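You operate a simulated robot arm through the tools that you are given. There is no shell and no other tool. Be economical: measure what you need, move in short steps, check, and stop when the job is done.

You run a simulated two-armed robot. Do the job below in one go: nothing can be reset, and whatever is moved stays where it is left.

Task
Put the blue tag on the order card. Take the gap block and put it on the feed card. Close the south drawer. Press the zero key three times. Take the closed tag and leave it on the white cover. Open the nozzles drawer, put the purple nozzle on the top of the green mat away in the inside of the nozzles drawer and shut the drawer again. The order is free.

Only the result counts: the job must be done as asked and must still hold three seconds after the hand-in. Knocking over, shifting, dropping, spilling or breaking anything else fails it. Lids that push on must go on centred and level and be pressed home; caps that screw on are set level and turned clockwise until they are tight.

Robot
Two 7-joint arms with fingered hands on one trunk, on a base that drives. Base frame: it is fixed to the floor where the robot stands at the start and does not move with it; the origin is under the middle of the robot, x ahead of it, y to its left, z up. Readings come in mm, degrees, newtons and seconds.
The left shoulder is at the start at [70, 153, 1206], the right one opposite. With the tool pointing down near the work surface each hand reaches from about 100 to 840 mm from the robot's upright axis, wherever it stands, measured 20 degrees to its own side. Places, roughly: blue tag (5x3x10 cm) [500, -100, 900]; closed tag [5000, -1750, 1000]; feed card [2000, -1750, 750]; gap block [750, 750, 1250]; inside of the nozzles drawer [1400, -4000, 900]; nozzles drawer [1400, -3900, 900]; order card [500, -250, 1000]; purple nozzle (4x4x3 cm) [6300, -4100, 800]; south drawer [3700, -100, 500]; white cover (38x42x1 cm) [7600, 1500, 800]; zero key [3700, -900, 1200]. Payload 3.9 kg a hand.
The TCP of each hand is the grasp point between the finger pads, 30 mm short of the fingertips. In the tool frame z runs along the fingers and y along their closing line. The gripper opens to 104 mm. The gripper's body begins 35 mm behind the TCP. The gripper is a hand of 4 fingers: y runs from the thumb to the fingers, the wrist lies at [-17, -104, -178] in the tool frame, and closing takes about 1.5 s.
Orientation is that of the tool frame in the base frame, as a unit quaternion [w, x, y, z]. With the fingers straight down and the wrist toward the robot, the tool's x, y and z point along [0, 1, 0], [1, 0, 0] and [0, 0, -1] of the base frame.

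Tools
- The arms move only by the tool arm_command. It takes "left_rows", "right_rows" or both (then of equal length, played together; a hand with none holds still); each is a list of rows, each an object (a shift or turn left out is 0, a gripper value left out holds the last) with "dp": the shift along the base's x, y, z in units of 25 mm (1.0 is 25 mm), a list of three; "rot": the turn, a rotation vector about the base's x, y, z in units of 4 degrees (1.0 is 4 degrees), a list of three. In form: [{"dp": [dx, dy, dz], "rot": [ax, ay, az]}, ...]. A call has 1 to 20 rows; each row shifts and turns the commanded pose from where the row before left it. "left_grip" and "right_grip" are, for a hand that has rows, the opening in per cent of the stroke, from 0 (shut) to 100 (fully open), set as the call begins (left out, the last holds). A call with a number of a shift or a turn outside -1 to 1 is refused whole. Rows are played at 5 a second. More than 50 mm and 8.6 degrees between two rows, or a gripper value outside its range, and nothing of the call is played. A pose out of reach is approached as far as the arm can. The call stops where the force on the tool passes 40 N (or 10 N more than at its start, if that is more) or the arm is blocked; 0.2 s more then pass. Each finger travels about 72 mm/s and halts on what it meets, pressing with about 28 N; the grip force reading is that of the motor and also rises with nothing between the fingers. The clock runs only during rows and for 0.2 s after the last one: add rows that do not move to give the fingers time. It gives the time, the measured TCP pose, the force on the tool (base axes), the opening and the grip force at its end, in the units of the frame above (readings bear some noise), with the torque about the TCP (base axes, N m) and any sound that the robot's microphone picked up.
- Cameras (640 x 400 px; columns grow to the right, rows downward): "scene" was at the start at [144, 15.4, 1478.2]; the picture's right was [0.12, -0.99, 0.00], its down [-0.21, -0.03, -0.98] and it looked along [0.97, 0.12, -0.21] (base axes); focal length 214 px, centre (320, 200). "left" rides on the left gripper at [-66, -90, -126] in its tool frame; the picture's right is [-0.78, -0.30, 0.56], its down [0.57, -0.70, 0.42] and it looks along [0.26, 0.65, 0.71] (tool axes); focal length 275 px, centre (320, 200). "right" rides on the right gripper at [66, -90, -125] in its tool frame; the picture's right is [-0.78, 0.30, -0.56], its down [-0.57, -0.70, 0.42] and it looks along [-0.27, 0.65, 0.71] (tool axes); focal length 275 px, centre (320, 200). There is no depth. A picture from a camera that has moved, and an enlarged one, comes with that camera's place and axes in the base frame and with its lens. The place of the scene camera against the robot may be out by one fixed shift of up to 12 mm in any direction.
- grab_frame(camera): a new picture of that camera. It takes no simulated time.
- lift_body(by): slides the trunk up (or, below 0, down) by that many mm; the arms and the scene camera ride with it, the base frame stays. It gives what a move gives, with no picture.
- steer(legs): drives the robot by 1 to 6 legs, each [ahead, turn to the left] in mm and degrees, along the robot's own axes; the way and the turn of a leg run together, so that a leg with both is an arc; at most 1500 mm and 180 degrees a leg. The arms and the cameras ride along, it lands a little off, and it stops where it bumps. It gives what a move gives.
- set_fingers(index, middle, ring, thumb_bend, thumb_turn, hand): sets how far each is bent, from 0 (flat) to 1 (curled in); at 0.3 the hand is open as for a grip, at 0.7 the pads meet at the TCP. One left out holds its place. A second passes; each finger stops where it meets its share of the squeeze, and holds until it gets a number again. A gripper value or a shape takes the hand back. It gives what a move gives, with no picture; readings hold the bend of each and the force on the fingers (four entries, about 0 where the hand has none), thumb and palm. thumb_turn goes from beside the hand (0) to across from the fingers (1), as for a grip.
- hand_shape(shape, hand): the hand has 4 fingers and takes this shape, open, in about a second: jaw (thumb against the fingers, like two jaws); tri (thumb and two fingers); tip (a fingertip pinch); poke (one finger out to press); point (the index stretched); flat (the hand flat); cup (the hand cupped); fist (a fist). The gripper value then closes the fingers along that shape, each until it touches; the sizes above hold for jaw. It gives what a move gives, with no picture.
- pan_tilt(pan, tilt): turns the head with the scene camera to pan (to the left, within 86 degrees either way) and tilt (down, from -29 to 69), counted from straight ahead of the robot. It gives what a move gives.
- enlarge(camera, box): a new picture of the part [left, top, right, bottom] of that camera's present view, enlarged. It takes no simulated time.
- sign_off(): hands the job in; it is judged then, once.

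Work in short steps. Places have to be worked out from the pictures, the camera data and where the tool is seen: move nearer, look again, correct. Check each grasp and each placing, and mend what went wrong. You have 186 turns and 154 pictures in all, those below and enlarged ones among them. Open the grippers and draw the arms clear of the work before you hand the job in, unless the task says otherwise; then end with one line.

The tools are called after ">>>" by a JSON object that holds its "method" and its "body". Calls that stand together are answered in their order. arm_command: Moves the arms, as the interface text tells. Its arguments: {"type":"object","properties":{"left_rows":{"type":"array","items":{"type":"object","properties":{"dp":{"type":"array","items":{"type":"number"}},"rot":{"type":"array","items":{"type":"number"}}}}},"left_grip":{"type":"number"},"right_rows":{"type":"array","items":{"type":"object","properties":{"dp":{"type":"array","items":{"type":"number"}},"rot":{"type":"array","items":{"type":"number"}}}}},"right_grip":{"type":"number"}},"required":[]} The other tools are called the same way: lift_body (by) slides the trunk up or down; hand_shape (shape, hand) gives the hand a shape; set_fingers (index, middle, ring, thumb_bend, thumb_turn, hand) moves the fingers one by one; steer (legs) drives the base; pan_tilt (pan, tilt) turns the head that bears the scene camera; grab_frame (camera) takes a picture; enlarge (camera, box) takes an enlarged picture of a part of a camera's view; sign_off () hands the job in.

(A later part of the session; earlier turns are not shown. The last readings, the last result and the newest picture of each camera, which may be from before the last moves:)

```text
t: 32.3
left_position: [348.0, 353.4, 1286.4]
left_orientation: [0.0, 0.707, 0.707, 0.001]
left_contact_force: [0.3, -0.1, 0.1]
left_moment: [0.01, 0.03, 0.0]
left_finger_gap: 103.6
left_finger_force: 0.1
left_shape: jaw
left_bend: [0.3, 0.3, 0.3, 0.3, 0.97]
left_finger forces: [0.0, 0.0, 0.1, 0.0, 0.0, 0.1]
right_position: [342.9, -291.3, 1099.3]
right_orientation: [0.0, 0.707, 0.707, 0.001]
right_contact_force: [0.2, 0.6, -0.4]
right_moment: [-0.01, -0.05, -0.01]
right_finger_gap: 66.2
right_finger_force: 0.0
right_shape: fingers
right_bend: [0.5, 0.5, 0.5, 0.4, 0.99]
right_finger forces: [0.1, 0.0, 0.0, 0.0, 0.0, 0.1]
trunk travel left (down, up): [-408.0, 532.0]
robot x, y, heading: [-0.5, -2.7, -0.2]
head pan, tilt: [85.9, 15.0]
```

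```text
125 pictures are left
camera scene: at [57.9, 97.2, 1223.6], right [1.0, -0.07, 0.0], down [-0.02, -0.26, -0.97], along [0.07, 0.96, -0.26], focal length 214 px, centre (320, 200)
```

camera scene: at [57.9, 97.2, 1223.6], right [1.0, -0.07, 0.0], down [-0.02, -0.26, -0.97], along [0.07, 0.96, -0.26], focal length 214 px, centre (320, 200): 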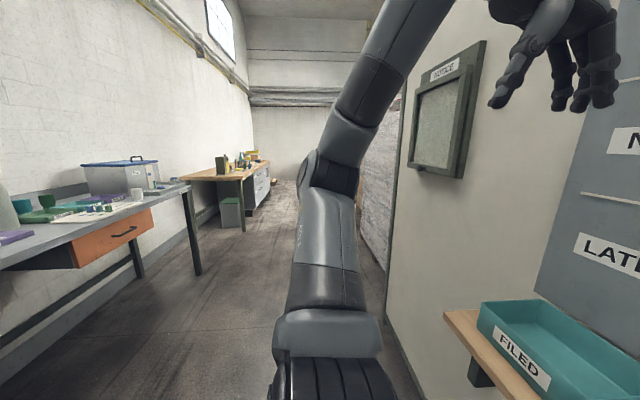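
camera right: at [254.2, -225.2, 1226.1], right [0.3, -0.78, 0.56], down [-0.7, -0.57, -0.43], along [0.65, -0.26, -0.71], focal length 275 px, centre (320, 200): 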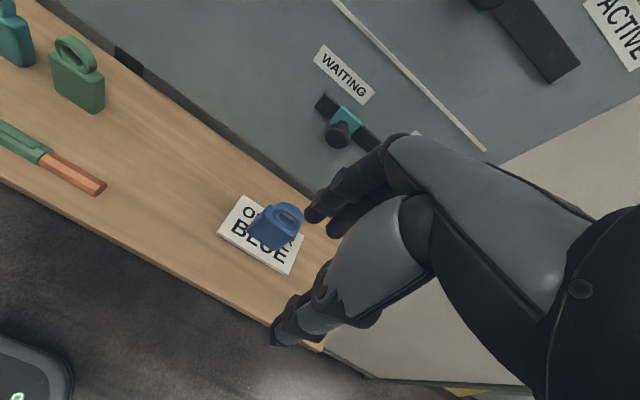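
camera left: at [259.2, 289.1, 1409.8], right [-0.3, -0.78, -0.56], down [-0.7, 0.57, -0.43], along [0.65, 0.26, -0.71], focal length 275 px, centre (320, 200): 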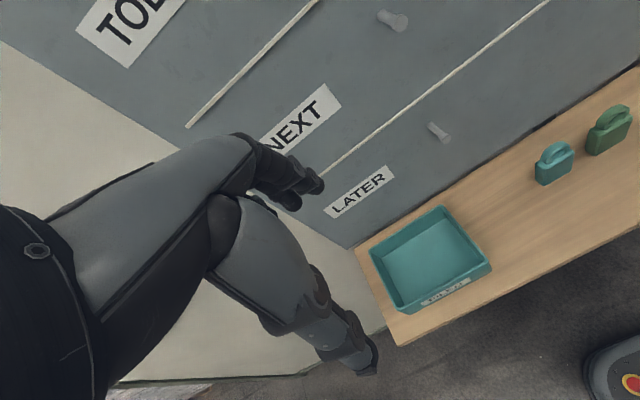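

I am in a corridor in front of a partition. I back off 200 mm and turn right to drive round the partition's right end.

>>> {"method": "pan_tilt", "body": {"pan": 0, "tilt": 15}}

>>> {"method": "steer", "body": {"legs": [[-200, 0], [0, -90]]}}

>>> {"method": "grab_frame", "body": {"camera": "scene"}}

```text
t: 33.9
left_position: [348.3, 353.6, 1284.4]
left_orientation: [0.0, 0.707, 0.707, 0.0]
left_contact_force: [0.7, 0.3, 0.1]
left_moment: [-0.02, 0.04, 0.0]
left_finger_gap: 104.0
left_finger_force: 0.0
left_shape: jaw
left_bend: [0.3, 0.3, 0.3, 0.3, 0.97]
left_finger forces: [0.0, 0.1, 0.1, 0.0, 0.0, 0.1]
right_position: [342.7, -291.4, 1100.9]
right_orientation: [-0.001, 0.707, 0.707, 0.001]
right_contact_force: [0.5, 0.7, 0.7]
right_moment: [0.04, -0.02, 0.01]
right_finger_gap: 66.2
right_finger_force: 0.1
right_shape: fingers
right_bend: [0.5, 0.5, 0.5, 0.4, 0.99]
right_finger forces: [0.1, 0.0, 0.0, 0.0, 0.0, 0.0]
trunk travel left (down, up): [-408.0, 532.0]
robot x, y, heading: [2.3, -1.9, -0.3]
head pan, tilt: [0.0, 15.0]
```

```text
t: 39.3
left_position: [152.4, -353.4, 1285.4]
left_orientation: [0.002, 1.0, -0.006, 0.0]
left_contact_force: [-0.2, -0.9, -0.7]
left_moment: [0.01, 0.0, 0.01]
left_finger_gap: 103.8
left_finger_force: 0.1
left_shape: jaw
left_bend: [0.3, 0.3, 0.3, 0.3, 0.97]
left_finger forces: [0.0, 0.0, 0.0, 0.0, 0.1, 0.0]
right_position: [-492.9, -340.6, 1099.4]
right_orientation: [0.0, 1.0, -0.006, 0.001]
right_contact_force: [0.9, 0.4, -0.4]
right_moment: [-0.04, 0.02, 0.01]
right_finger_gap: 66.1
right_finger_force: 0.0
right_shape: fingers
right_bend: [0.5, 0.5, 0.5, 0.4, 0.99]
right_finger forces: [0.0, 0.1, 0.0, 0.0, 0.0, 0.0]
trunk travel left (down, up): [-408.0, 532.0]
robot x, y, heading: [-194.0, -3.3, -90.7]
head pan, tilt: [0.0, 15.0]
```

```text
124 pictures are left
camera scene: at [-197.5, -139.7, 1223.6], right [-1.0, 0.01, 0.0], down [0.0, 0.26, -0.97], along [-0.01, -0.97, -0.26], focal length 214 px, centre (320, 200)
```

scene: 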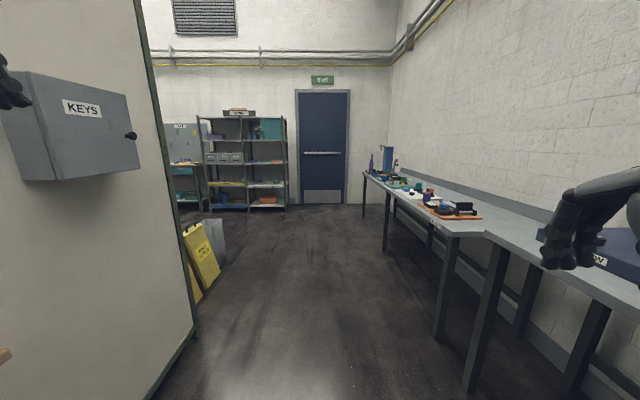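

Clear corridor ahead; I drive forward ~2300 mm past the yellow signs, then turn left to face +x.

>>> {"method": "steer", "body": {"legs": [[1300, 0], [1100, 0], [0, 90]]}}

>>> {"method": "grab_frame", "body": {"camera": "scene"}}

>>> {"method": "pan_tilt", "body": {"pan": 80, "tilt": 10}}

>>> {"method": "grab_frame", "body": {"camera": "scene"}}

```text
t: 54.9
left_position: [95.7, -2070.3, 1285.3]
left_orientation: [0.001, 0.719, 0.695, 0.0]
left_contact_force: [0.3, -0.5, 0.4]
left_moment: [0.0, -0.04, 0.0]
left_finger_gap: 103.8
left_finger_force: 0.1
left_shape: jaw
left_bend: [0.3, 0.3, 0.3, 0.3, 0.97]
left_finger forces: [0.0, 0.0, 0.0, 0.0, 0.0, 0.1]
right_position: [69.8, -2715.5, 1100.5]
right_orientation: [0.0, 0.72, 0.694, 0.0]
right_contact_force: [-0.4, -0.3, 0.5]
right_moment: [0.01, -0.03, 0.01]
right_finger_gap: 66.3
right_finger_force: 0.0
right_shape: fingers
right_bend: [0.5, 0.5, 0.5, 0.4, 0.99]
right_finger forces: [0.0, 0.0, 0.0, 0.0, 0.0, 0.0]
trunk travel left (down, up): [-408.0, 532.0]
robot x, y, heading: [-262.2, -2411.2, -1.9]
head pan, tilt: [0.0, 15.0]
```

```text
123 pictures are left
camera scene: at [-119.1, -2413.0, 1223.5], right [-0.03, -1.0, 0.0], down [-0.26, 0.01, -0.97], along [0.97, -0.03, -0.26], focal length 214 px, centre (320, 200)
```

scene: 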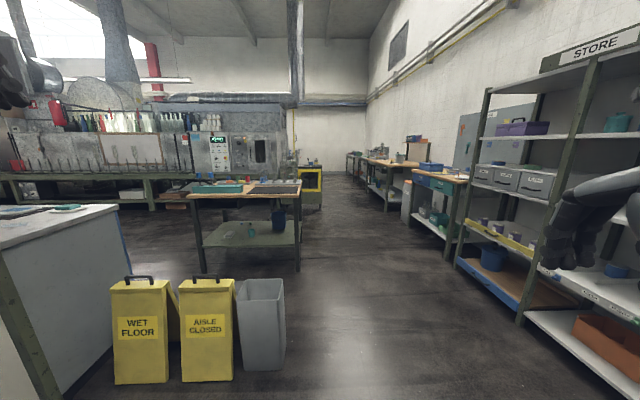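

```text
t: 56.5
left_position: [96.1, -2070.2, 1284.8]
left_orientation: [0.001, 0.719, 0.695, 0.0]
left_contact_force: [-0.2, -0.1, -0.3]
left_moment: [0.01, 0.01, 0.01]
left_finger_gap: 103.8
left_finger_force: 0.2
left_shape: jaw
left_bend: [0.3, 0.3, 0.3, 0.3, 0.97]
left_finger forces: [0.0, 0.0, 0.0, 0.1, 0.0, 0.1]
right_position: [68.9, -2715.0, 1100.3]
right_orientation: [-0.001, 0.719, 0.695, 0.0]
right_contact_force: [0.0, -1.0, 0.0]
right_moment: [-0.03, 0.02, 0.0]
right_finger_gap: 66.1
right_finger_force: 0.1
right_shape: fingers
right_bend: [0.5, 0.5, 0.5, 0.4, 0.99]
right_finger forces: [0.0, 0.0, 0.1, 0.1, 0.1, 0.0]
trunk travel left (down, up): [-408.0, 532.0]
robot x, y, heading: [-266.1, -2414.4, -2.0]
head pan, tilt: [80.0, 10.0]
```

```text
122 pictures are left
camera scene: at [-193.2, -2318.9, 1231.7], right [0.98, -0.21, 0.0], down [-0.04, -0.17, -0.98], along [0.21, 0.96, -0.17], focal length 214 px, centre (320, 200)
```

scene: 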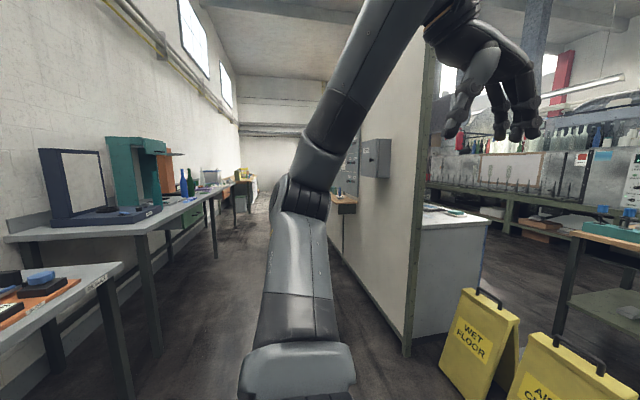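

I look at the front area enlarged to identify the cart table, the machine and the counter.

>>> {"method": "pan_tilt", "body": {"pan": 25, "tilt": 10}}

>>> {"method": "enlarge", "body": {"camera": "scene", "box": [0, 100, 320, 300]}}

>>> {"method": "enlarge", "body": {"camera": "scene", "box": [290, 80, 530, 230]}}

```text
t: 57.7
left_position: [96.1, -2071.0, 1284.4]
left_orientation: [0.001, 0.719, 0.695, 0.0]
left_contact_force: [0.6, 0.2, -0.2]
left_moment: [0.03, 0.0, -0.02]
left_finger_gap: 103.8
left_finger_force: 0.0
left_shape: jaw
left_bend: [0.3, 0.3, 0.3, 0.3, 0.97]
left_finger forces: [0.0, 0.1, 0.0, 0.0, 0.0, 0.0]
right_position: [69.9, -2716.0, 1100.2]
right_orientation: [-0.001, 0.719, 0.695, 0.001]
right_contact_force: [0.3, 0.1, 1.1]
right_moment: [-0.01, 0.01, -0.01]
right_finger_gap: 65.9
right_finger_force: 0.0
right_shape: fingers
right_bend: [0.5, 0.5, 0.5, 0.4, 0.99]
right_finger forces: [0.1, 0.0, 0.1, 0.0, 0.0, 0.1]
trunk travel left (down, up): [-408.0, 532.0]
robot x, y, heading: [-264.8, -2415.0, -1.8]
head pan, tilt: [25.0, 10.0]
```

```text
2.00 times, centred on (160, 200) of scene
camera zoom: at [-127.0, -2373.4, 1231.7], right [0.39, -0.92, 0.0], down [-0.16, -0.07, -0.98], along [0.91, 0.39, -0.17], focal length 429 px, centre (640, 200)
```

zoom: 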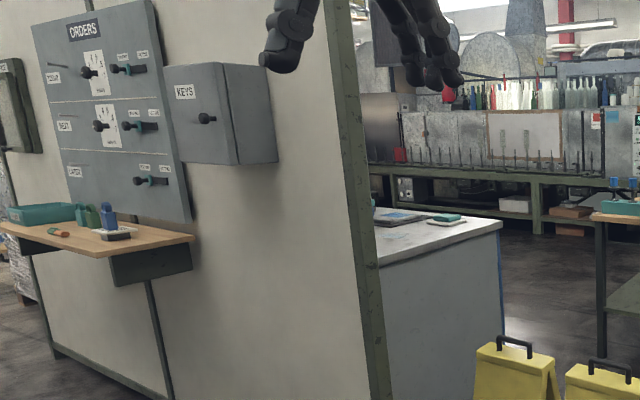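

```text
2.67 times, centred on (410, 155) of scene
camera zoom: at [-127.0, -2373.4, 1231.7], right [0.39, -0.92, 0.0], down [-0.16, -0.07, -0.98], along [0.91, 0.39, -0.17], focal length 572 px, centre (80, 320)
```

zoom: 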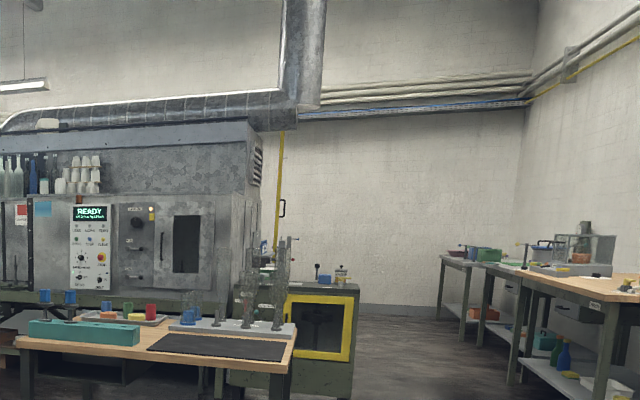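

The blue tag still stands on its card. I drive on around the partition end to look at its back side and the counter.

>>> {"method": "steer", "body": {"legs": [[1500, 0], [300, 0], [0, 60]]}}

>>> {"method": "grab_frame", "body": {"camera": "scene"}}

>>> {"method": "pan_tilt", "body": {"pan": 70, "tilt": 10}}

>>> {"method": "grab_frame", "body": {"camera": "scene"}}

```text
t: 62.0
left_position: [857.9, -2089.6, 1294.7]
left_orientation: [0.017, 0.716, 0.698, 0.013]
left_contact_force: [-3.0, -0.1, 1.2]
left_moment: [-0.01, -0.11, 0.04]
left_finger_gap: 104.1
left_finger_force: 0.1
left_shape: jaw
left_bend: [0.3, 0.3, 0.3, 0.3, 0.97]
left_finger forces: [0.1, 0.0, 0.0, 0.0, 0.0, 0.1]
right_position: [842.1, -2730.8, 1114.0]
right_orientation: [0.016, 0.713, 0.701, 0.024]
right_contact_force: [-0.1, -0.1, 0.7]
right_moment: [-0.02, -0.02, -0.02]
right_finger_gap: 66.8
right_finger_force: 0.1
right_shape: fingers
right_bend: [0.5, 0.5, 0.5, 0.4, 0.99]
right_finger forces: [0.0, 0.0, 0.0, 0.0, 0.1, 0.0]
trunk travel left (down, up): [-408.0, 532.0]
robot x, y, heading: [548.7, -2433.8, -1.2]
head pan, tilt: [25.0, 10.0]
stopped in leg 1: the robot was blocked; the commanded pose is now the measured one
```

```text
119 pictures are left
camera scene: at [662.3, -2394.7, 1234.8], right [0.4, -0.92, 0.01], down [-0.14, -0.07, -0.99], along [0.91, 0.39, -0.16], focal length 214 px, centre (320, 200)
```

scene: 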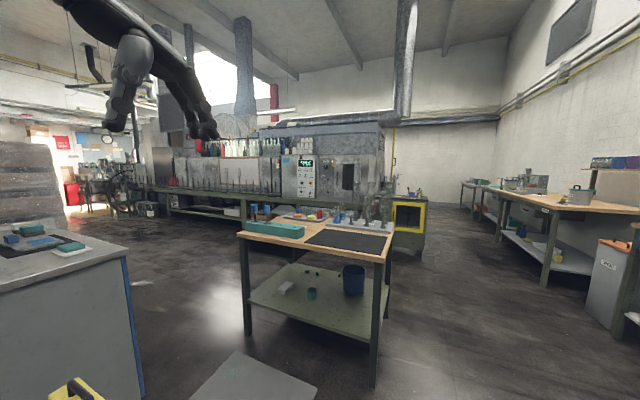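

```text
t: 63.1
left_position: [881.7, -2090.2, 1287.5]
left_orientation: [0.008, 0.716, 0.698, 0.007]
left_contact_force: [-0.3, 0.9, -0.1]
left_moment: [-0.01, 0.0, 0.0]
left_finger_gap: 104.0
left_finger_force: 0.0
left_shape: jaw
left_bend: [0.3, 0.3, 0.3, 0.3, 0.97]
left_finger forces: [0.0, 0.0, 0.1, 0.0, 0.1, 0.0]
right_position: [865.3, -2734.0, 1104.4]
right_orientation: [0.007, 0.714, 0.7, 0.014]
right_contact_force: [0.1, -0.3, 0.2]
right_moment: [0.0, -0.01, -0.04]
right_finger_gap: 66.2
right_finger_force: 0.1
right_shape: fingers
right_bend: [0.5, 0.5, 0.5, 0.4, 0.99]
right_finger forces: [0.0, 0.0, 0.0, 0.1, 0.0, 0.0]
trunk travel left (down, up): [-408.0, 532.0]
robot x, y, heading: [546.1, -2438.1, -1.5]
head pan, tilt: [70.0, 10.0]
```

```text
118 pictures are left
camera scene: at [632.8, -2346.9, 1231.6], right [0.93, -0.37, 0.0], down [-0.06, -0.16, -0.98], along [0.36, 0.92, -0.17], focal length 214 px, centre (320, 200)
```

scene: 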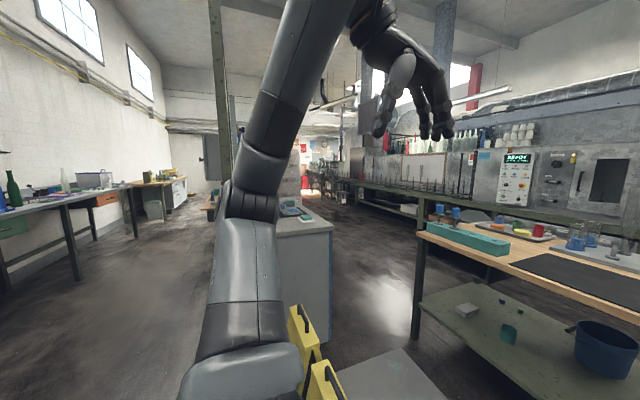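

The drive was blocked, probably by the grey bin by the signs. I look down to check it.

>>> {"method": "pan_tilt", "body": {"pan": 45, "tilt": 60}}

>>> {"method": "grab_frame", "body": {"camera": "scene"}}

```text
t: 64.3
left_position: [881.2, -2090.6, 1287.8]
left_orientation: [0.008, 0.717, 0.697, 0.007]
left_contact_force: [0.2, -0.6, 0.4]
left_moment: [-0.01, 0.01, 0.02]
left_finger_gap: 103.9
left_finger_force: 0.0
left_shape: jaw
left_bend: [0.3, 0.3, 0.3, 0.3, 0.97]
left_finger forces: [0.0, 0.0, 0.1, 0.0, 0.0, 0.0]
right_position: [864.9, -2734.3, 1105.7]
right_orientation: [0.007, 0.714, 0.699, 0.013]
right_contact_force: [-0.6, -0.4, -0.9]
right_moment: [0.04, -0.02, 0.0]
right_finger_gap: 66.6
right_finger_force: 0.1
right_shape: fingers
right_bend: [0.5, 0.5, 0.5, 0.4, 0.99]
right_finger forces: [0.1, 0.1, 0.0, 0.0, 0.0, 0.1]
trunk travel left (down, up): [-408.0, 532.0]
robot x, y, heading: [546.3, -2436.1, -1.6]
head pan, tilt: [45.0, 60.0]
```

```text
117 pictures are left
camera scene: at [646.4, -2387.5, 1157.3], right [0.69, -0.72, 0.0], down [-0.63, -0.6, -0.5], along [0.36, 0.34, -0.87], focal length 214 px, centre (320, 200)
```

scene: 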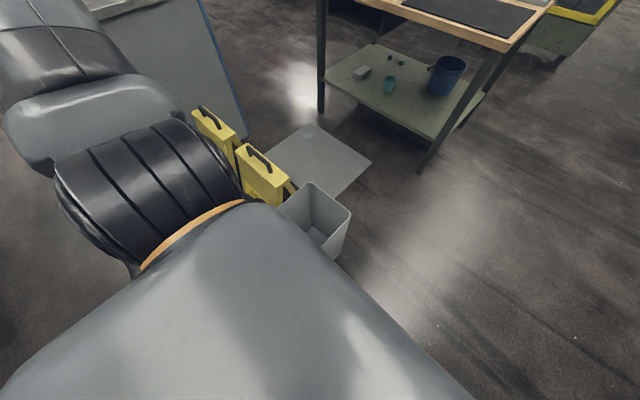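

The bin stands upright and touches nothing else; I back away and go round wider, passing right of the bin.

>>> {"method": "steer", "body": {"legs": [[-250, 0], [0, -40], [550, 0], [0, 41], [700, 0]]}}

>>> {"method": "pan_tilt", "body": {"pan": 84, "tilt": 10}}

>>> {"method": "grab_frame", "body": {"camera": "scene"}}

```text
t: 76.1
left_position: [1736.2, -2428.6, 1288.7]
left_orientation: [0.008, 0.702, 0.712, 0.008]
left_contact_force: [0.3, -0.5, -0.2]
left_moment: [-0.03, 0.02, -0.04]
left_finger_gap: 103.7
left_finger_force: 0.0
left_shape: jaw
left_bend: [0.3, 0.3, 0.3, 0.3, 0.97]
left_finger forces: [0.0, 0.0, 0.1, 0.1, 0.0, 0.0]
right_position: [1744.2, -3074.4, 1105.1]
right_orientation: [0.007, 0.7, 0.714, 0.013]
right_contact_force: [0.2, -0.8, -0.6]
right_moment: [-0.02, 0.03, 0.0]
right_finger_gap: 66.4
right_finger_force: 0.0
right_shape: fingers
right_bend: [0.5, 0.5, 0.5, 0.4, 0.99]
right_finger forces: [0.0, 0.1, 0.0, 0.0, 0.1, 0.0]
trunk travel left (down, up): [-408.0, 532.0]
robot x, y, heading: [1412.7, -2788.0, 0.9]
head pan, tilt: [45.0, 60.0]
```

```text
t: 77.3
left_position: [1736.1, -2429.3, 1287.2]
left_orientation: [0.008, 0.702, 0.712, 0.006]
left_contact_force: [0.6, 0.2, 0.4]
left_moment: [-0.01, -0.01, -0.03]
left_finger_gap: 103.9
left_finger_force: 0.1
left_shape: jaw
left_bend: [0.3, 0.3, 0.3, 0.3, 0.97]
left_finger forces: [0.0, 0.0, 0.0, 0.0, 0.0, 0.0]
right_position: [1743.4, -3074.2, 1105.3]
right_orientation: [0.007, 0.7, 0.714, 0.014]
right_contact_force: [-0.2, -0.3, 0.4]
right_moment: [0.0, 0.0, -0.02]
right_finger_gap: 66.4
right_finger_force: 0.1
right_shape: fingers
right_bend: [0.5, 0.5, 0.5, 0.4, 0.99]
right_finger forces: [0.0, 0.1, 0.1, 0.0, 0.1, 0.0]
trunk travel left (down, up): [-408.0, 532.0]
robot x, y, heading: [1414.4, -2786.4, 0.8]
head pan, tilt: [84.0, 10.0]
```

```text
116 pictures are left
camera scene: at [1474.1, -2691.3, 1231.6], right [1.0, -0.09, 0.0], down [-0.02, -0.17, -0.98], along [0.09, 0.98, -0.17], focal length 214 px, centre (320, 200)
```

scene: 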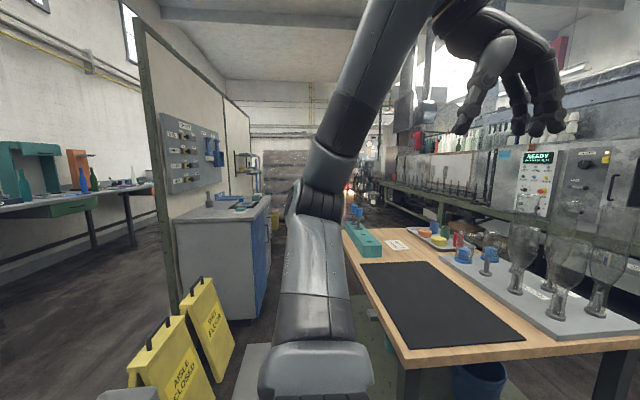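

On the partition's back there is a panel and, farther on, a bracketed fixture – likely the gap block site. I zoom there and on the cart top.

>>> {"method": "enlarge", "body": {"camera": "scene", "box": [155, 105, 285, 215]}}

>>> {"method": "enlarge", "body": {"camera": "scene", "box": [335, 190, 525, 310]}}

```text
3.64 times, centred on (220, 160) of scene
camera zoom: at [1474.1, -2691.3, 1231.6], right [1.0, -0.09, 0.0], down [-0.02, -0.17, -0.98], along [0.09, 0.98, -0.17], focal length 780 px, centre (684, 346)
```

zoom: 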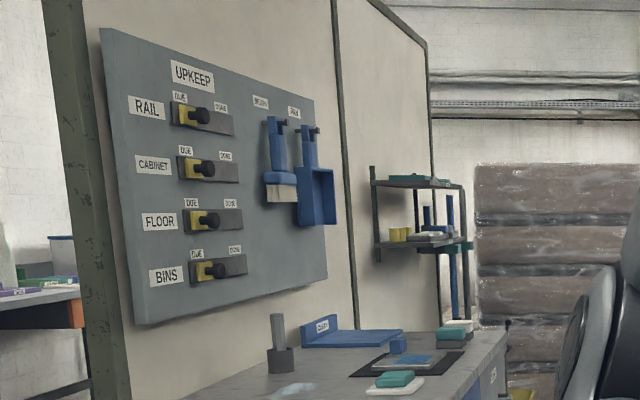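

```text
3.33 times, centred on (430, 250) of scene
camera zoom: at [1474.1, -2691.3, 1231.6], right [1.0, -0.09, 0.0], down [-0.02, -0.17, -0.98], along [0.09, 0.98, -0.17], focal length 715 px, centre (-47, 33)
```

zoom: 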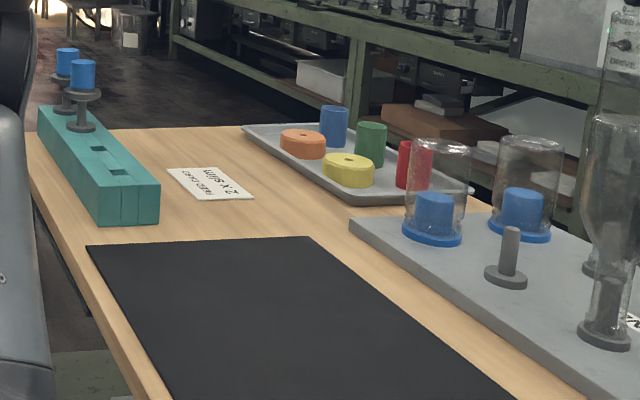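

The feed card lies on the cart near [2020,-1570]. I take the wide route east of the cart, ending facing the machine with the zero key.

>>> {"method": "steer", "body": {"legs": [[1450, 0], [0, 89], [1300, 0], [600, 0], [0, -90]]}}

>>> {"method": "pan_tilt", "body": {"pan": 0, "tilt": 10}}

>>> {"method": "grab_frame", "body": {"camera": "scene"}}

```text
t: 101.3
left_position: [3108.4, -476.8, 1288.3]
left_orientation: [0.006, 0.691, 0.723, 0.006]
left_contact_force: [0.4, -0.5, -0.8]
left_moment: [0.01, -0.04, 0.02]
left_finger_gap: 103.9
left_finger_force: 0.1
left_shape: jaw
left_bend: [0.3, 0.3, 0.3, 0.3, 0.97]
left_finger forces: [0.1, 0.0, 0.1, 0.0, 0.0, 0.1]
right_position: [3137.2, -1118.7, 1105.3]
right_orientation: [0.005, 0.688, 0.725, 0.015]
right_contact_force: [0.1, -0.1, -0.2]
right_moment: [0.01, -0.01, -0.02]
right_finger_gap: 66.5
right_finger_force: 0.1
right_shape: fingers
right_bend: [0.5, 0.5, 0.5, 0.4, 0.99]
right_finger forces: [0.0, 0.1, 0.1, 0.0, 0.0, 0.0]
trunk travel left (down, up): [-408.0, 532.0]
robot x, y, heading: [2801.9, -846.9, 2.6]
head pan, tilt: [84.0, 10.0]
```

```text
t: 102.9
left_position: [3109.0, -475.9, 1288.8]
left_orientation: [0.006, 0.691, 0.723, 0.006]
left_contact_force: [0.9, -1.0, -0.4]
left_moment: [-0.02, -0.02, 0.01]
left_finger_gap: 103.9
left_finger_force: 0.1
left_shape: jaw
left_bend: [0.3, 0.3, 0.3, 0.3, 0.97]
left_finger forces: [0.0, 0.1, 0.1, 0.0, 0.1, 0.0]
right_position: [3138.7, -1117.5, 1104.8]
right_orientation: [0.006, 0.689, 0.725, 0.015]
right_contact_force: [-0.2, 0.3, 0.5]
right_moment: [-0.01, -0.01, 0.0]
right_finger_gap: 66.6
right_finger_force: 0.0
right_shape: fingers
right_bend: [0.5, 0.5, 0.5, 0.4, 0.99]
right_finger forces: [0.0, 0.0, 0.0, 0.1, 0.0, 0.1]
trunk travel left (down, up): [-408.0, 532.0]
robot x, y, heading: [2799.7, -845.1, 2.7]
head pan, tilt: [0.0, 10.0]
```

```text
113 pictures are left
camera scene: at [2942.7, -834.0, 1231.7], right [0.05, -1.0, 0.0], down [-0.17, -0.01, -0.98], along [0.98, 0.04, -0.17], focal length 214 px, centre (320, 200)
```

scene: 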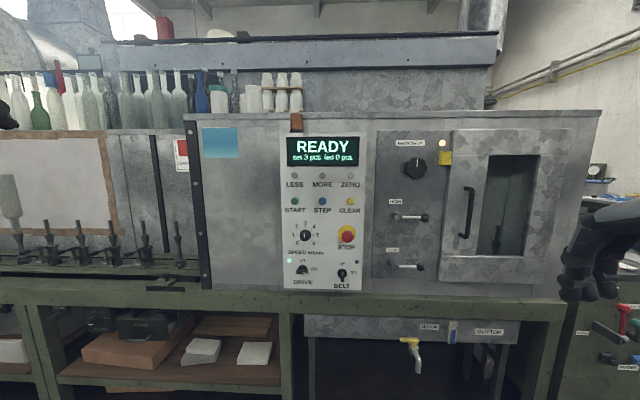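

>>> {"method": "enlarge", "body": {"camera": "scene", "box": [270, 125, 400, 295]}}

>>> {"method": "pan_tilt", "body": {"pan": 35, "tilt": 35}}

>>> {"method": "grab_frame", "body": {"camera": "scene"}}

```text
2.35 times, centred on (335, 210) of scene
camera zoom: at [2942.7, -834.0, 1231.7], right [0.05, -1.0, 0.0], down [-0.17, -0.01, -0.98], along [0.98, 0.04, -0.17], focal length 505 px, centre (285, 176)
```

zoom: 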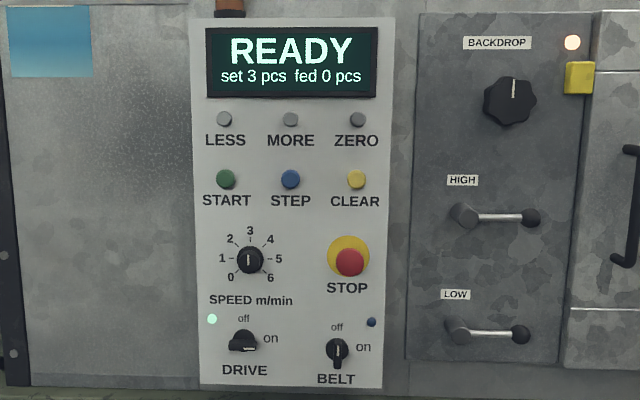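

```text
t: 103.9
left_position: [3109.7, -475.7, 1288.3]
left_orientation: [0.006, 0.691, 0.723, 0.005]
left_contact_force: [0.0, 0.4, 0.3]
left_moment: [0.0, 0.02, -0.01]
left_finger_gap: 104.0
left_finger_force: 0.1
left_shape: jaw
left_bend: [0.3, 0.3, 0.3, 0.3, 0.97]
left_finger forces: [0.0, 0.1, 0.0, 0.0, 0.0, 0.1]
right_position: [3137.0, -1118.8, 1104.0]
right_orientation: [0.005, 0.689, 0.725, 0.015]
right_contact_force: [0.0, 0.5, -0.3]
right_moment: [0.02, 0.02, -0.02]
right_finger_gap: 66.5
right_finger_force: 0.0
right_shape: fingers
right_bend: [0.5, 0.5, 0.5, 0.4, 0.99]
right_finger forces: [0.1, 0.1, 0.1, 0.1, 0.0, 0.1]
trunk travel left (down, up): [-408.0, 532.0]
robot x, y, heading: [2797.7, -846.7, 2.5]
head pan, tilt: [35.0, 35.0]
```

```text
111 pictures are left
camera scene: at [2919.7, -784.5, 1191.6], right [0.61, -0.79, 0.0], down [-0.45, -0.35, -0.82], along [0.65, 0.5, -0.57], focal length 214 px, centre (320, 200)
```

scene: 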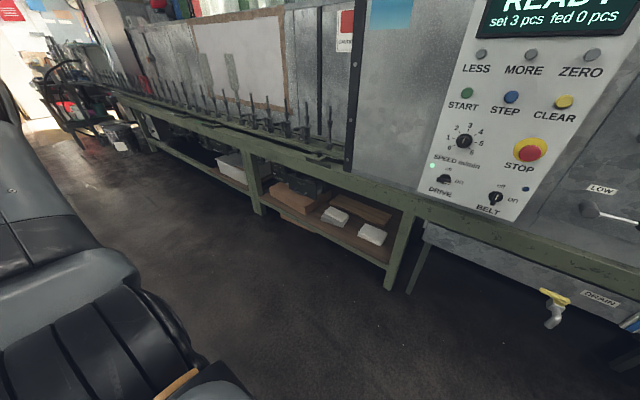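

The ZERO key sits near [≈3780,-910,1185]. I set the right hand to poke and turn it to point forward, extending a bit meanwhile.

>>> {"method": "hand_shape", "body": {"hand": "right", "shape": "poke"}}

>>> {"method": "arm_command", "body": {"right_rows": [{"dp": [0.5, 0, 0.3], "rot": [0, -1, 0]}, {"dp": [0.5, 0, 0.3], "rot": [0, -1, 0]}, {"dp": [0.5, 0, 0.3], "rot": [0, -1, 0]}, {"dp": [0.5, 0, 0.3], "rot": [0, -1, 0]}, {"dp": [0.5, 0, 0.3], "rot": [0, -1, 0]}, {"dp": [0.5, 0, 0.3], "rot": [0, -1, 0]}, {"dp": [0.5, 0, 0.3], "rot": [0, -1, 0]}, {"dp": [0.5, 0, 0.3], "rot": [0, -1, 0]}, {"dp": [0.5, 0, 0.3], "rot": [0, -1, 0]}, {"dp": [0.5, 0, 0.3], "rot": [0, -1, 0]}, {"dp": [0.5, 0, 0], "rot": [0, -1, 0]}, {"dp": [0.5, 0, 0], "rot": [0, -1, 0]}, {"dp": [0.5, 0, 0], "rot": [0, -1, 0]}, {"dp": [0.5, 0, 0], "rot": [0, -1, 0]}, {"dp": [0.5, 0, 0], "rot": [0, -1, 0]}, {"dp": [0.5, 0, 0], "rot": [0, -1, 0]}, {"dp": [0, 0, 0], "rot": [0, -1, 0]}, {"dp": [0, 0, 0], "rot": [0, -1, 0]}, {"dp": [0, 0, 0], "rot": [0, -1, 0]}, {"dp": [0, 0, 0], "rot": [0, -1, 0]}]}}

>>> {"method": "arm_command", "body": {"right_rows": [{"rot": [0, -1, 0]}, {"rot": [0, -1, 0]}, {"rot": [0, -0.5, 0]}, {"dp": [0, 0, 0]}]}}

>>> {"method": "pan_tilt", "body": {"pan": 0, "tilt": 10}}

>>> {"method": "grab_frame", "body": {"camera": "scene"}}

```text
t: 104.8
left_position: [3110.0, -475.8, 1289.1]
left_orientation: [0.007, 0.691, 0.723, 0.005]
left_contact_force: [-0.1, 0.0, -0.6]
left_moment: [0.02, 0.01, 0.0]
left_finger_gap: 104.2
left_finger_force: 0.1
left_shape: jaw
left_bend: [0.3, 0.3, 0.3, 0.3, 0.97]
left_finger forces: [0.0, 0.0, 0.0, 0.0, 0.0, 0.1]
right_position: [3137.5, -1117.3, 1105.7]
right_orientation: [0.006, 0.688, 0.726, 0.015]
right_contact_force: [0.5, 0.4, -0.3]
right_moment: [0.01, -0.02, 0.02]
right_finger_gap: 0.0
right_finger_force: 0.0
right_shape: poke
right_bend: [0.7, 0.7, 0.99, 1.0, 1.0]
right_finger forces: [0.0, 0.1, 0.0, 0.0, 0.0, 0.1]
trunk travel left (down, up): [-408.0, 532.0]
robot x, y, heading: [2797.0, -844.7, 2.6]
head pan, tilt: [35.0, 35.0]
```

```text
t: 109.0
left_position: [3110.4, -475.2, 1287.8]
left_orientation: [0.006, 0.691, 0.723, 0.006]
left_contact_force: [0.3, 0.4, -0.4]
left_moment: [-0.01, -0.01, 0.01]
left_finger_gap: 103.7
left_finger_force: 0.1
left_shape: jaw
left_bend: [0.3, 0.3, 0.3, 0.3, 0.97]
left_finger forces: [0.0, 0.0, 0.0, 0.0, 0.0, 0.1]
right_position: [3337.7, -1117.1, 1180.5]
right_orientation: [0.471, 0.518, 0.552, 0.453]
right_contact_force: [-0.6, -0.5, -0.3]
right_moment: [0.01, 0.01, -0.03]
right_finger_gap: 0.1
right_finger_force: 0.0
right_shape: poke
right_bend: [0.7, 0.7, 0.99, 1.0, 1.0]
right_finger forces: [0.1, 0.0, 0.1, 0.0, 0.0, 0.0]
trunk travel left (down, up): [-408.0, 532.0]
robot x, y, heading: [2797.8, -846.6, 2.4]
head pan, tilt: [35.0, 35.0]
```

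```text
t: 110.0
left_position: [3110.8, -475.4, 1287.7]
left_orientation: [0.007, 0.69, 0.723, 0.006]
left_contact_force: [0.4, -0.5, -0.6]
left_moment: [0.0, -0.02, -0.01]
left_finger_gap: 103.8
left_finger_force: 0.1
left_shape: jaw
left_bend: [0.3, 0.3, 0.3, 0.3, 0.97]
left_finger forces: [0.1, 0.0, 0.0, 0.1, 0.0, 0.1]
right_position: [3336.8, -1119.0, 1180.2]
right_orientation: [0.517, 0.476, 0.509, 0.498]
right_contact_force: [-0.2, -0.5, 0.0]
right_moment: [-0.01, 0.01, -0.01]
right_finger_gap: 0.0
right_finger_force: 0.1
right_shape: poke
right_bend: [0.7, 0.7, 0.99, 1.0, 1.0]
right_finger forces: [0.0, 0.1, 0.1, 0.1, 0.0, 0.0]
trunk travel left (down, up): [-408.0, 532.0]
robot x, y, heading: [2794.3, -844.0, 2.6]
head pan, tilt: [35.0, 35.0]
```

```text
t: 111.0
left_position: [3109.3, -475.6, 1287.9]
left_orientation: [0.006, 0.691, 0.723, 0.006]
left_contact_force: [-1.0, -0.7, 0.7]
left_moment: [0.0, 0.01, 0.02]
left_finger_gap: 103.8
left_finger_force: 0.1
left_shape: jaw
left_bend: [0.3, 0.3, 0.3, 0.3, 0.97]
left_finger forces: [0.1, 0.1, 0.1, 0.0, 0.0, 0.0]
right_position: [3337.8, -1118.9, 1180.9]
right_orientation: [0.517, 0.476, 0.509, 0.497]
right_contact_force: [-0.1, -0.7, -0.4]
right_moment: [0.0, -0.01, 0.02]
right_finger_gap: 0.0
right_finger_force: 0.0
right_shape: poke
right_bend: [0.7, 0.7, 0.99, 1.0, 1.0]
right_finger forces: [0.0, 0.0, 0.0, 0.0, 0.1, 0.1]
trunk travel left (down, up): [-408.0, 532.0]
robot x, y, heading: [2796.5, -843.3, 2.7]
head pan, tilt: [0.0, 10.0]
```

```text
110 pictures are left
camera scene: at [2942.8, -833.9, 1231.6], right [0.05, -1.0, 0.0], down [-0.17, -0.01, -0.98], along [0.98, 0.04, -0.17], focal length 214 px, centre (320, 200)
```

scene: 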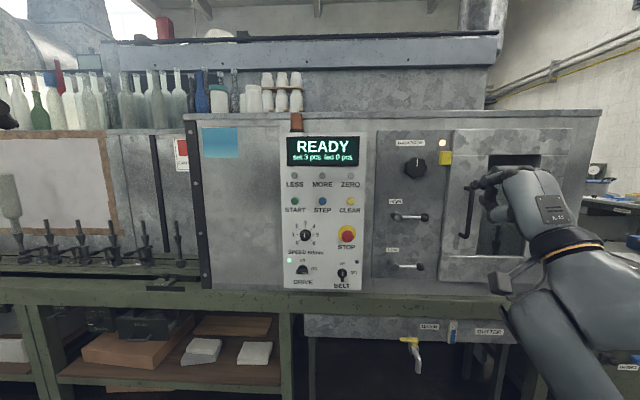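

I check the poke shape with the hand camera.

>>> {"method": "grab_frame", "body": {"camera": "right"}}

>>> {"method": "enlarge", "body": {"camera": "scene", "box": [440, 140, 600, 260]}}

```text
109 pictures are left
camera right: at [3214.0, -1058.5, 1083.6], right [-0.56, -0.77, 0.32], down [0.45, -0.6, -0.66], along [0.7, -0.22, 0.68], focal length 275 px, centre (320, 200)
```

right: 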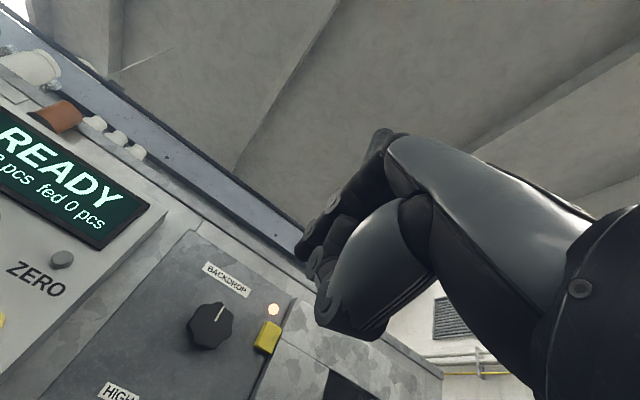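

```text
3.33 times, centred on (520, 200) of scene
camera zoom: at [2942.8, -833.9, 1231.6], right [0.05, -1.0, 0.0], down [-0.17, -0.01, -0.98], along [0.98, 0.04, -0.17], focal length 715 px, centre (-347, 200)
```

zoom: 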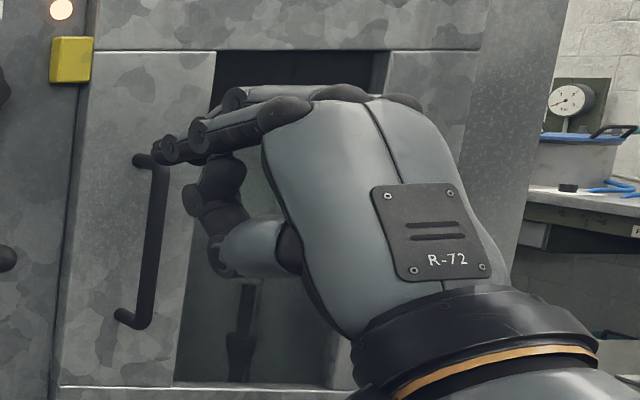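

The key is at about [3724,-914,1180]. I shift the fingertip in line with it (y), then drive closer, stopping ~75 mm short.

>>> {"method": "arm_command", "body": {"right_rows": [{"dp": [0, 0.9, 0]}, {"dp": [0, 0.9, 0]}, {"dp": [0, 0.9, 0]}, {"dp": [0, 0.9, 0]}, {"dp": [0, 0.9, 0]}, {"dp": [0, 0.9, 0]}, {"dp": [0, 0.9, 0]}, {"dp": [0, 0.9, 0]}]}}

>>> {"method": "steer", "body": {"legs": [[280, -2.5]]}}

>>> {"method": "grab_frame", "body": {"camera": "scene"}}

>>> {"method": "grab_frame", "body": {"camera": "right"}}

```text
t: 112.8
left_position: [3109.2, -475.0, 1287.4]
left_orientation: [0.006, 0.691, 0.723, 0.006]
left_contact_force: [-0.1, 0.8, -0.4]
left_moment: [-0.03, 0.0, 0.01]
left_finger_gap: 103.9
left_finger_force: 0.0
left_shape: jaw
left_bend: [0.3, 0.3, 0.3, 0.3, 0.97]
left_finger forces: [0.0, 0.1, 0.0, 0.1, 0.0, 0.0]
right_position: [3335.3, -939.1, 1182.4]
right_orientation: [0.517, 0.476, 0.509, 0.497]
right_contact_force: [-0.3, 0.2, -1.0]
right_moment: [0.01, -0.02, -0.03]
right_finger_gap: 0.0
right_finger_force: 0.1
right_shape: poke
right_bend: [0.7, 0.7, 0.99, 1.0, 1.0]
right_finger forces: [0.1, 0.0, 0.0, 0.1, 0.1, 0.1]
trunk travel left (down, up): [-408.0, 532.0]
robot x, y, heading: [2797.9, -844.6, 2.4]
head pan, tilt: [0.0, 10.0]
```

```text
t: 114.7
left_position: [3395.6, -480.5, 1287.8]
left_orientation: [0.006, 0.704, 0.71, 0.005]
left_contact_force: [0.1, -0.1, 0.6]
left_moment: [0.0, 0.0, -0.01]
left_finger_gap: 103.9
left_finger_force: 0.1
left_shape: jaw
left_bend: [0.3, 0.3, 0.3, 0.3, 0.97]
left_finger forces: [0.0, 0.0, 0.0, 0.0, 0.0, 0.0]
right_position: [3605.8, -952.2, 1182.1]
right_orientation: [0.526, 0.487, 0.499, 0.487]
right_contact_force: [0.1, 0.3, -0.2]
right_moment: [0.0, -0.04, 0.0]
right_finger_gap: 0.0
right_finger_force: 0.0
right_shape: poke
right_bend: [0.7, 0.7, 0.99, 1.0, 1.0]
right_finger forces: [0.0, 0.0, 0.0, 0.0, 0.1, 0.1]
trunk travel left (down, up): [-408.0, 532.0]
robot x, y, heading: [3070.1, -837.8, 0.6]
head pan, tilt: [0.0, 10.0]
```

```text
107 pictures are left
camera scene: at [3216.9, -832.0, 1231.6], right [0.01, -1.0, 0.0], down [-0.17, 0.0, -0.98], along [0.98, 0.01, -0.17], focal length 214 px, centre (320, 200)
```

scene: 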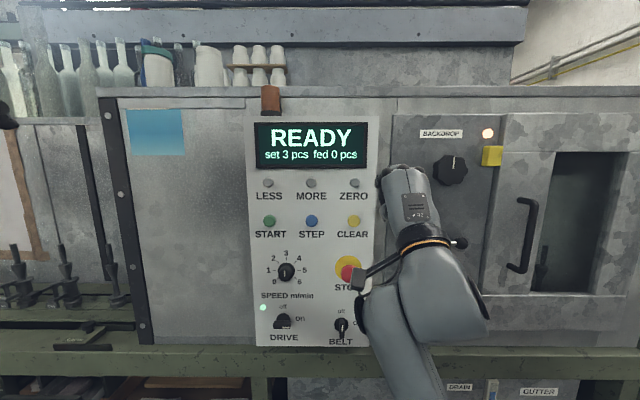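

```text
106 pictures are left
camera right: at [3485.4, -887.1, 1085.2], right [-0.58, -0.75, 0.32], down [0.43, -0.62, -0.66], along [0.69, -0.25, 0.68], focal length 275 px, centre (320, 200)
```

right: 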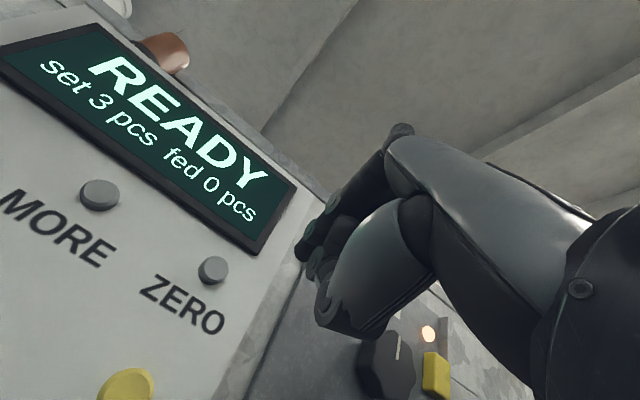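

Fingertip sits about 8 mm left of the TCP; I move 30 mm left and 55 mm forward, then recheck.

>>> {"method": "arm_command", "body": {"right_rows": [{"dp": [0, 0.6, 0]}, {"dp": [0, 0.6, 0]}, {"dp": [0.8, 0, 0]}, {"dp": [0.8, 0, 0]}, {"dp": [0.6, 0, 0]}, {"dp": [0, 0, 0]}]}}

>>> {"method": "grab_frame", "body": {"camera": "right"}}

>>> {"method": "enlarge", "body": {"camera": "scene", "box": [240, 110, 440, 260]}}

```text
t: 116.1
left_position: [3396.4, -480.0, 1287.8]
left_orientation: [0.007, 0.705, 0.709, 0.005]
left_contact_force: [-0.1, 0.0, -0.9]
left_moment: [-0.01, 0.01, -0.02]
left_finger_gap: 103.8
left_finger_force: 0.1
left_shape: jaw
left_bend: [0.3, 0.3, 0.3, 0.3, 0.97]
left_finger forces: [0.0, 0.0, 0.0, 0.0, 0.0, 0.0]
right_position: [3660.7, -920.1, 1182.6]
right_orientation: [0.526, 0.485, 0.5, 0.487]
right_contact_force: [-0.1, 0.7, -0.1]
right_moment: [0.01, -0.01, -0.01]
right_finger_gap: 0.0
right_finger_force: 0.1
right_shape: poke
right_bend: [0.7, 0.7, 0.99, 1.0, 1.0]
right_finger forces: [0.1, 0.0, 0.0, 0.0, 0.1, 0.0]
trunk travel left (down, up): [-408.0, 532.0]
robot x, y, heading: [3074.8, -837.7, 0.5]
head pan, tilt: [0.0, 10.0]
```

```text
105 pictures are left
camera right: at [3539.7, -855.9, 1085.5], right [-0.58, -0.75, 0.32], down [0.43, -0.62, -0.66], along [0.69, -0.25, 0.68], focal length 275 px, centre (320, 200)
```

right: 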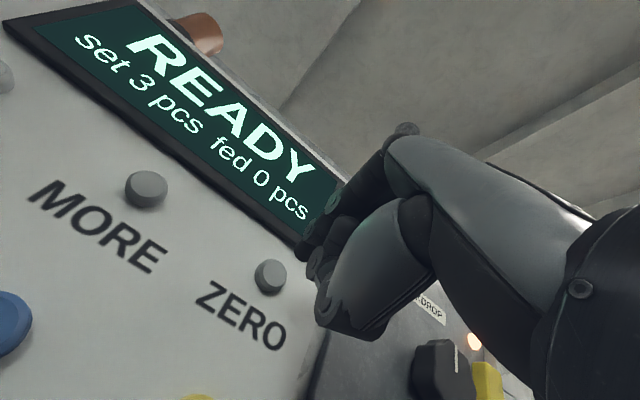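

```text
2.67 times, centred on (340, 185) of scene
camera zoom: at [3216.1, -832.1, 1231.7], right [0.01, -1.0, 0.0], down [-0.17, 0.0, -0.98], along [0.98, 0.01, -0.17], focal length 572 px, centre (267, 240)
```

zoom: 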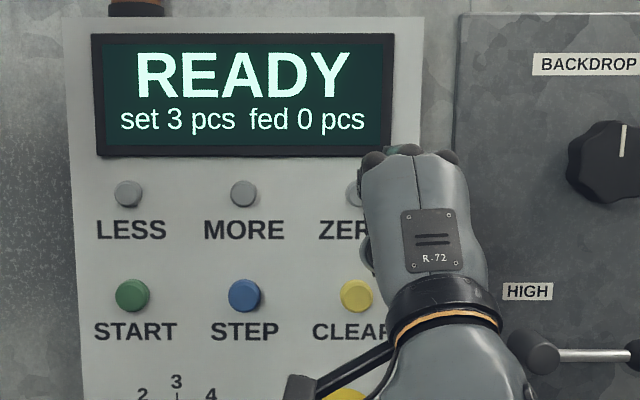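

The key's refined place is [3724,-914,1175]; I lower 8 mm and approach in small steps until it presses.

>>> {"method": "arm_command", "body": {"right_rows": [{"dp": [0, -0.05, -0.3]}, {"dp": [0.4, 0, 0]}, {"dp": [0.2, 0, 0]}, {"dp": [0.1, 0, 0]}, {"dp": [0.1, 0, 0]}, {"dp": [0.1, 0, 0]}]}}

```text
t: 117.5
left_position: [3396.4, -479.2, 1287.9]
left_orientation: [0.007, 0.704, 0.71, 0.005]
left_contact_force: [0.0, -0.1, 0.1]
left_moment: [0.0, 0.0, -0.03]
left_finger_gap: 103.9
left_finger_force: 0.1
left_shape: jaw
left_bend: [0.3, 0.3, 0.3, 0.3, 0.97]
left_finger forces: [0.0, 0.0, 0.1, 0.0, 0.1, 0.1]
right_position: [3683.0, -923.0, 1174.6]
right_orientation: [0.525, 0.486, 0.5, 0.488]
right_contact_force: [0.0, 0.2, 0.2]
right_moment: [0.01, -0.02, -0.01]
right_finger_gap: 0.0
right_finger_force: 0.0
right_shape: poke
right_bend: [0.7, 0.7, 0.99, 1.0, 1.0]
right_finger forces: [0.0, 0.0, 0.1, 0.0, 0.0, 0.0]
trunk travel left (down, up): [-408.0, 532.0]
robot x, y, heading: [3073.8, -837.2, 0.3]
head pan, tilt: [0.0, 10.0]
```

>>> {"method": "arm_command", "body": {"right_rows": [{"dp": [0.1, 0.04, 0]}, {"dp": [0.1, 0, 0]}, {"dp": [0.1, 0, 0]}]}}

>>> {"method": "grab_frame", "body": {"camera": "right"}}

```text
t: 118.3
left_position: [3395.4, -479.9, 1288.2]
left_orientation: [0.006, 0.705, 0.709, 0.006]
left_contact_force: [0.0, 0.5, 0.0]
left_moment: [-0.01, 0.01, 0.01]
left_finger_gap: 103.9
left_finger_force: 0.0
left_shape: jaw
left_bend: [0.3, 0.3, 0.3, 0.3, 0.97]
left_finger forces: [0.2, 0.0, 0.0, 0.1, 0.0, 0.0]
right_position: [3690.6, -922.5, 1174.9]
right_orientation: [0.525, 0.485, 0.5, 0.488]
right_contact_force: [0.4, 0.1, -0.1]
right_moment: [-0.02, 0.0, -0.02]
right_finger_gap: 0.2
right_finger_force: 0.1
right_shape: poke
right_bend: [0.7, 0.7, 0.99, 1.0, 1.0]
right_finger forces: [0.1, 0.1, 0.0, 0.1, 0.0, 0.0]
trunk travel left (down, up): [-408.0, 532.0]
robot x, y, heading: [3068.9, -837.0, 0.5]
head pan, tilt: [0.0, 10.0]
```

```text
103 pictures are left
camera right: at [3569.9, -857.8, 1077.6], right [-0.58, -0.75, 0.32], down [0.43, -0.62, -0.66], along [0.69, -0.25, 0.68], focal length 275 px, centre (320, 200)
```

right: 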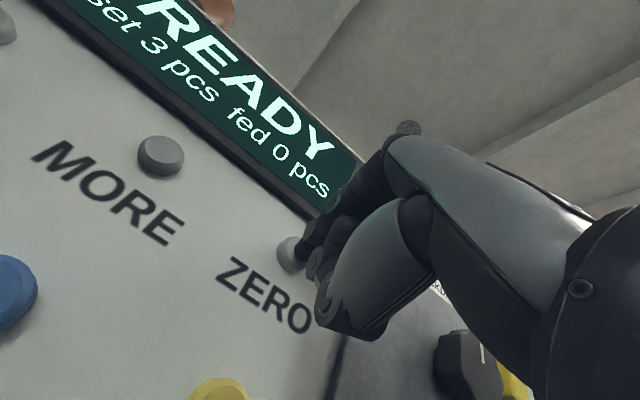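

The fingertip is over the key. I keep stepping forward, slightly left, until contact.

>>> {"method": "arm_command", "body": {"right_rows": [{"dp": [0.1, 0.1, 0]}, {"dp": [0.1, 0.05, 0]}, {"dp": [0.1, 0, 0]}, {"dp": [0.1, 0, 0]}]}}

```text
t: 119.3
left_position: [3393.6, -479.8, 1288.9]
left_orientation: [0.008, 0.705, 0.71, 0.007]
left_contact_force: [-0.1, -0.2, -0.4]
left_moment: [-0.03, 0.03, -0.02]
left_finger_gap: 104.3
left_finger_force: 0.0
left_shape: jaw
left_bend: [0.3, 0.3, 0.3, 0.3, 0.97]
left_finger forces: [0.0, 0.1, 0.0, 0.0, 0.1, 0.0]
right_position: [3697.4, -918.4, 1177.3]
right_orientation: [0.526, 0.484, 0.499, 0.489]
right_contact_force: [-11.4, -0.9, -3.8]
right_moment: [-0.05, 0.07, 0.11]
right_finger_gap: 0.0
right_finger_force: 0.0
right_shape: poke
right_bend: [0.7, 0.7, 0.99, 1.0, 1.0]
right_finger forces: [10.5, 0.0, 0.1, 0.0, 0.0, 0.0]
trunk travel left (down, up): [-408.0, 532.0]
robot x, y, heading: [3073.1, -837.9, 0.4]
head pan, tilt: [0.0, 10.0]
heard: click
```

A click: first press registered. I look at the display and key, then back off 10 mm.

>>> {"method": "arm_command", "body": {"right_rows": [{"dp": [-0.3, 0, 0]}, {"dp": [-0.3, 0, 0]}, {"dp": [0, 0, 0]}]}}

>>> {"method": "grab_frame", "body": {"camera": "right"}}

```text
t: 120.1
left_position: [3397.1, -479.5, 1287.7]
left_orientation: [0.007, 0.704, 0.71, 0.006]
left_contact_force: [0.5, -0.1, 0.4]
left_moment: [0.03, 0.02, 0.0]
left_finger_gap: 103.7
left_finger_force: 0.0
left_shape: jaw
left_bend: [0.3, 0.3, 0.3, 0.3, 0.97]
left_finger forces: [0.0, 0.0, 0.0, 0.0, 0.0, 0.0]
right_position: [3685.2, -920.0, 1175.0]
right_orientation: [0.528, 0.485, 0.499, 0.486]
right_contact_force: [0.8, -0.1, 0.2]
right_moment: [0.04, 0.01, -0.03]
right_finger_gap: 0.1
right_finger_force: 0.0
right_shape: poke
right_bend: [0.7, 0.7, 0.99, 1.0, 1.0]
right_finger forces: [0.0, 0.0, 0.0, 0.1, 0.0, 0.0]
trunk travel left (down, up): [-408.0, 532.0]
robot x, y, heading: [3073.1, -839.5, 0.5]
head pan, tilt: [0.0, 10.0]
```

```text
102 pictures are left
camera right: at [3564.9, -854.3, 1078.1], right [-0.59, -0.74, 0.32], down [0.43, -0.62, -0.65], along [0.69, -0.25, 0.68], focal length 275 px, centre (320, 200)
```

right: 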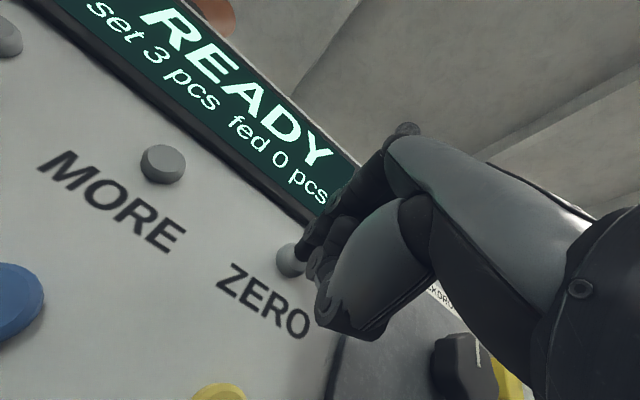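

Released. Second press with the same stroke.

>>> {"method": "arm_command", "body": {"right_rows": [{"dp": [0.3, 0, 0]}, {"dp": [0.2, 0, 0]}, {"dp": [0.1, 0, 0]}, {"dp": [0, 0, 0]}]}}

```text
t: 121.1
left_position: [3394.4, -480.6, 1289.4]
left_orientation: [0.008, 0.705, 0.709, 0.007]
left_contact_force: [-0.2, -0.4, -0.3]
left_moment: [-0.01, 0.02, 0.01]
left_finger_gap: 103.8
left_finger_force: 0.0
left_shape: jaw
left_bend: [0.3, 0.3, 0.3, 0.3, 0.97]
left_finger forces: [0.0, 0.0, 0.0, 0.0, 0.0, 0.0]
right_position: [3698.0, -921.0, 1177.3]
right_orientation: [0.534, 0.482, 0.499, 0.483]
right_contact_force: [-12.1, 0.6, -4.2]
right_moment: [-0.07, 0.11, 0.14]
right_finger_gap: 0.1
right_finger_force: 0.1
right_shape: poke
right_bend: [0.7, 0.7, 0.99, 1.0, 1.0]
right_finger forces: [12.7, 0.0, 0.0, 0.0, 0.1, 0.0]
trunk travel left (down, up): [-408.0, 532.0]
robot x, y, heading: [3070.3, -837.9, 0.6]
head pan, tilt: [0.0, 10.0]
heard: click
```

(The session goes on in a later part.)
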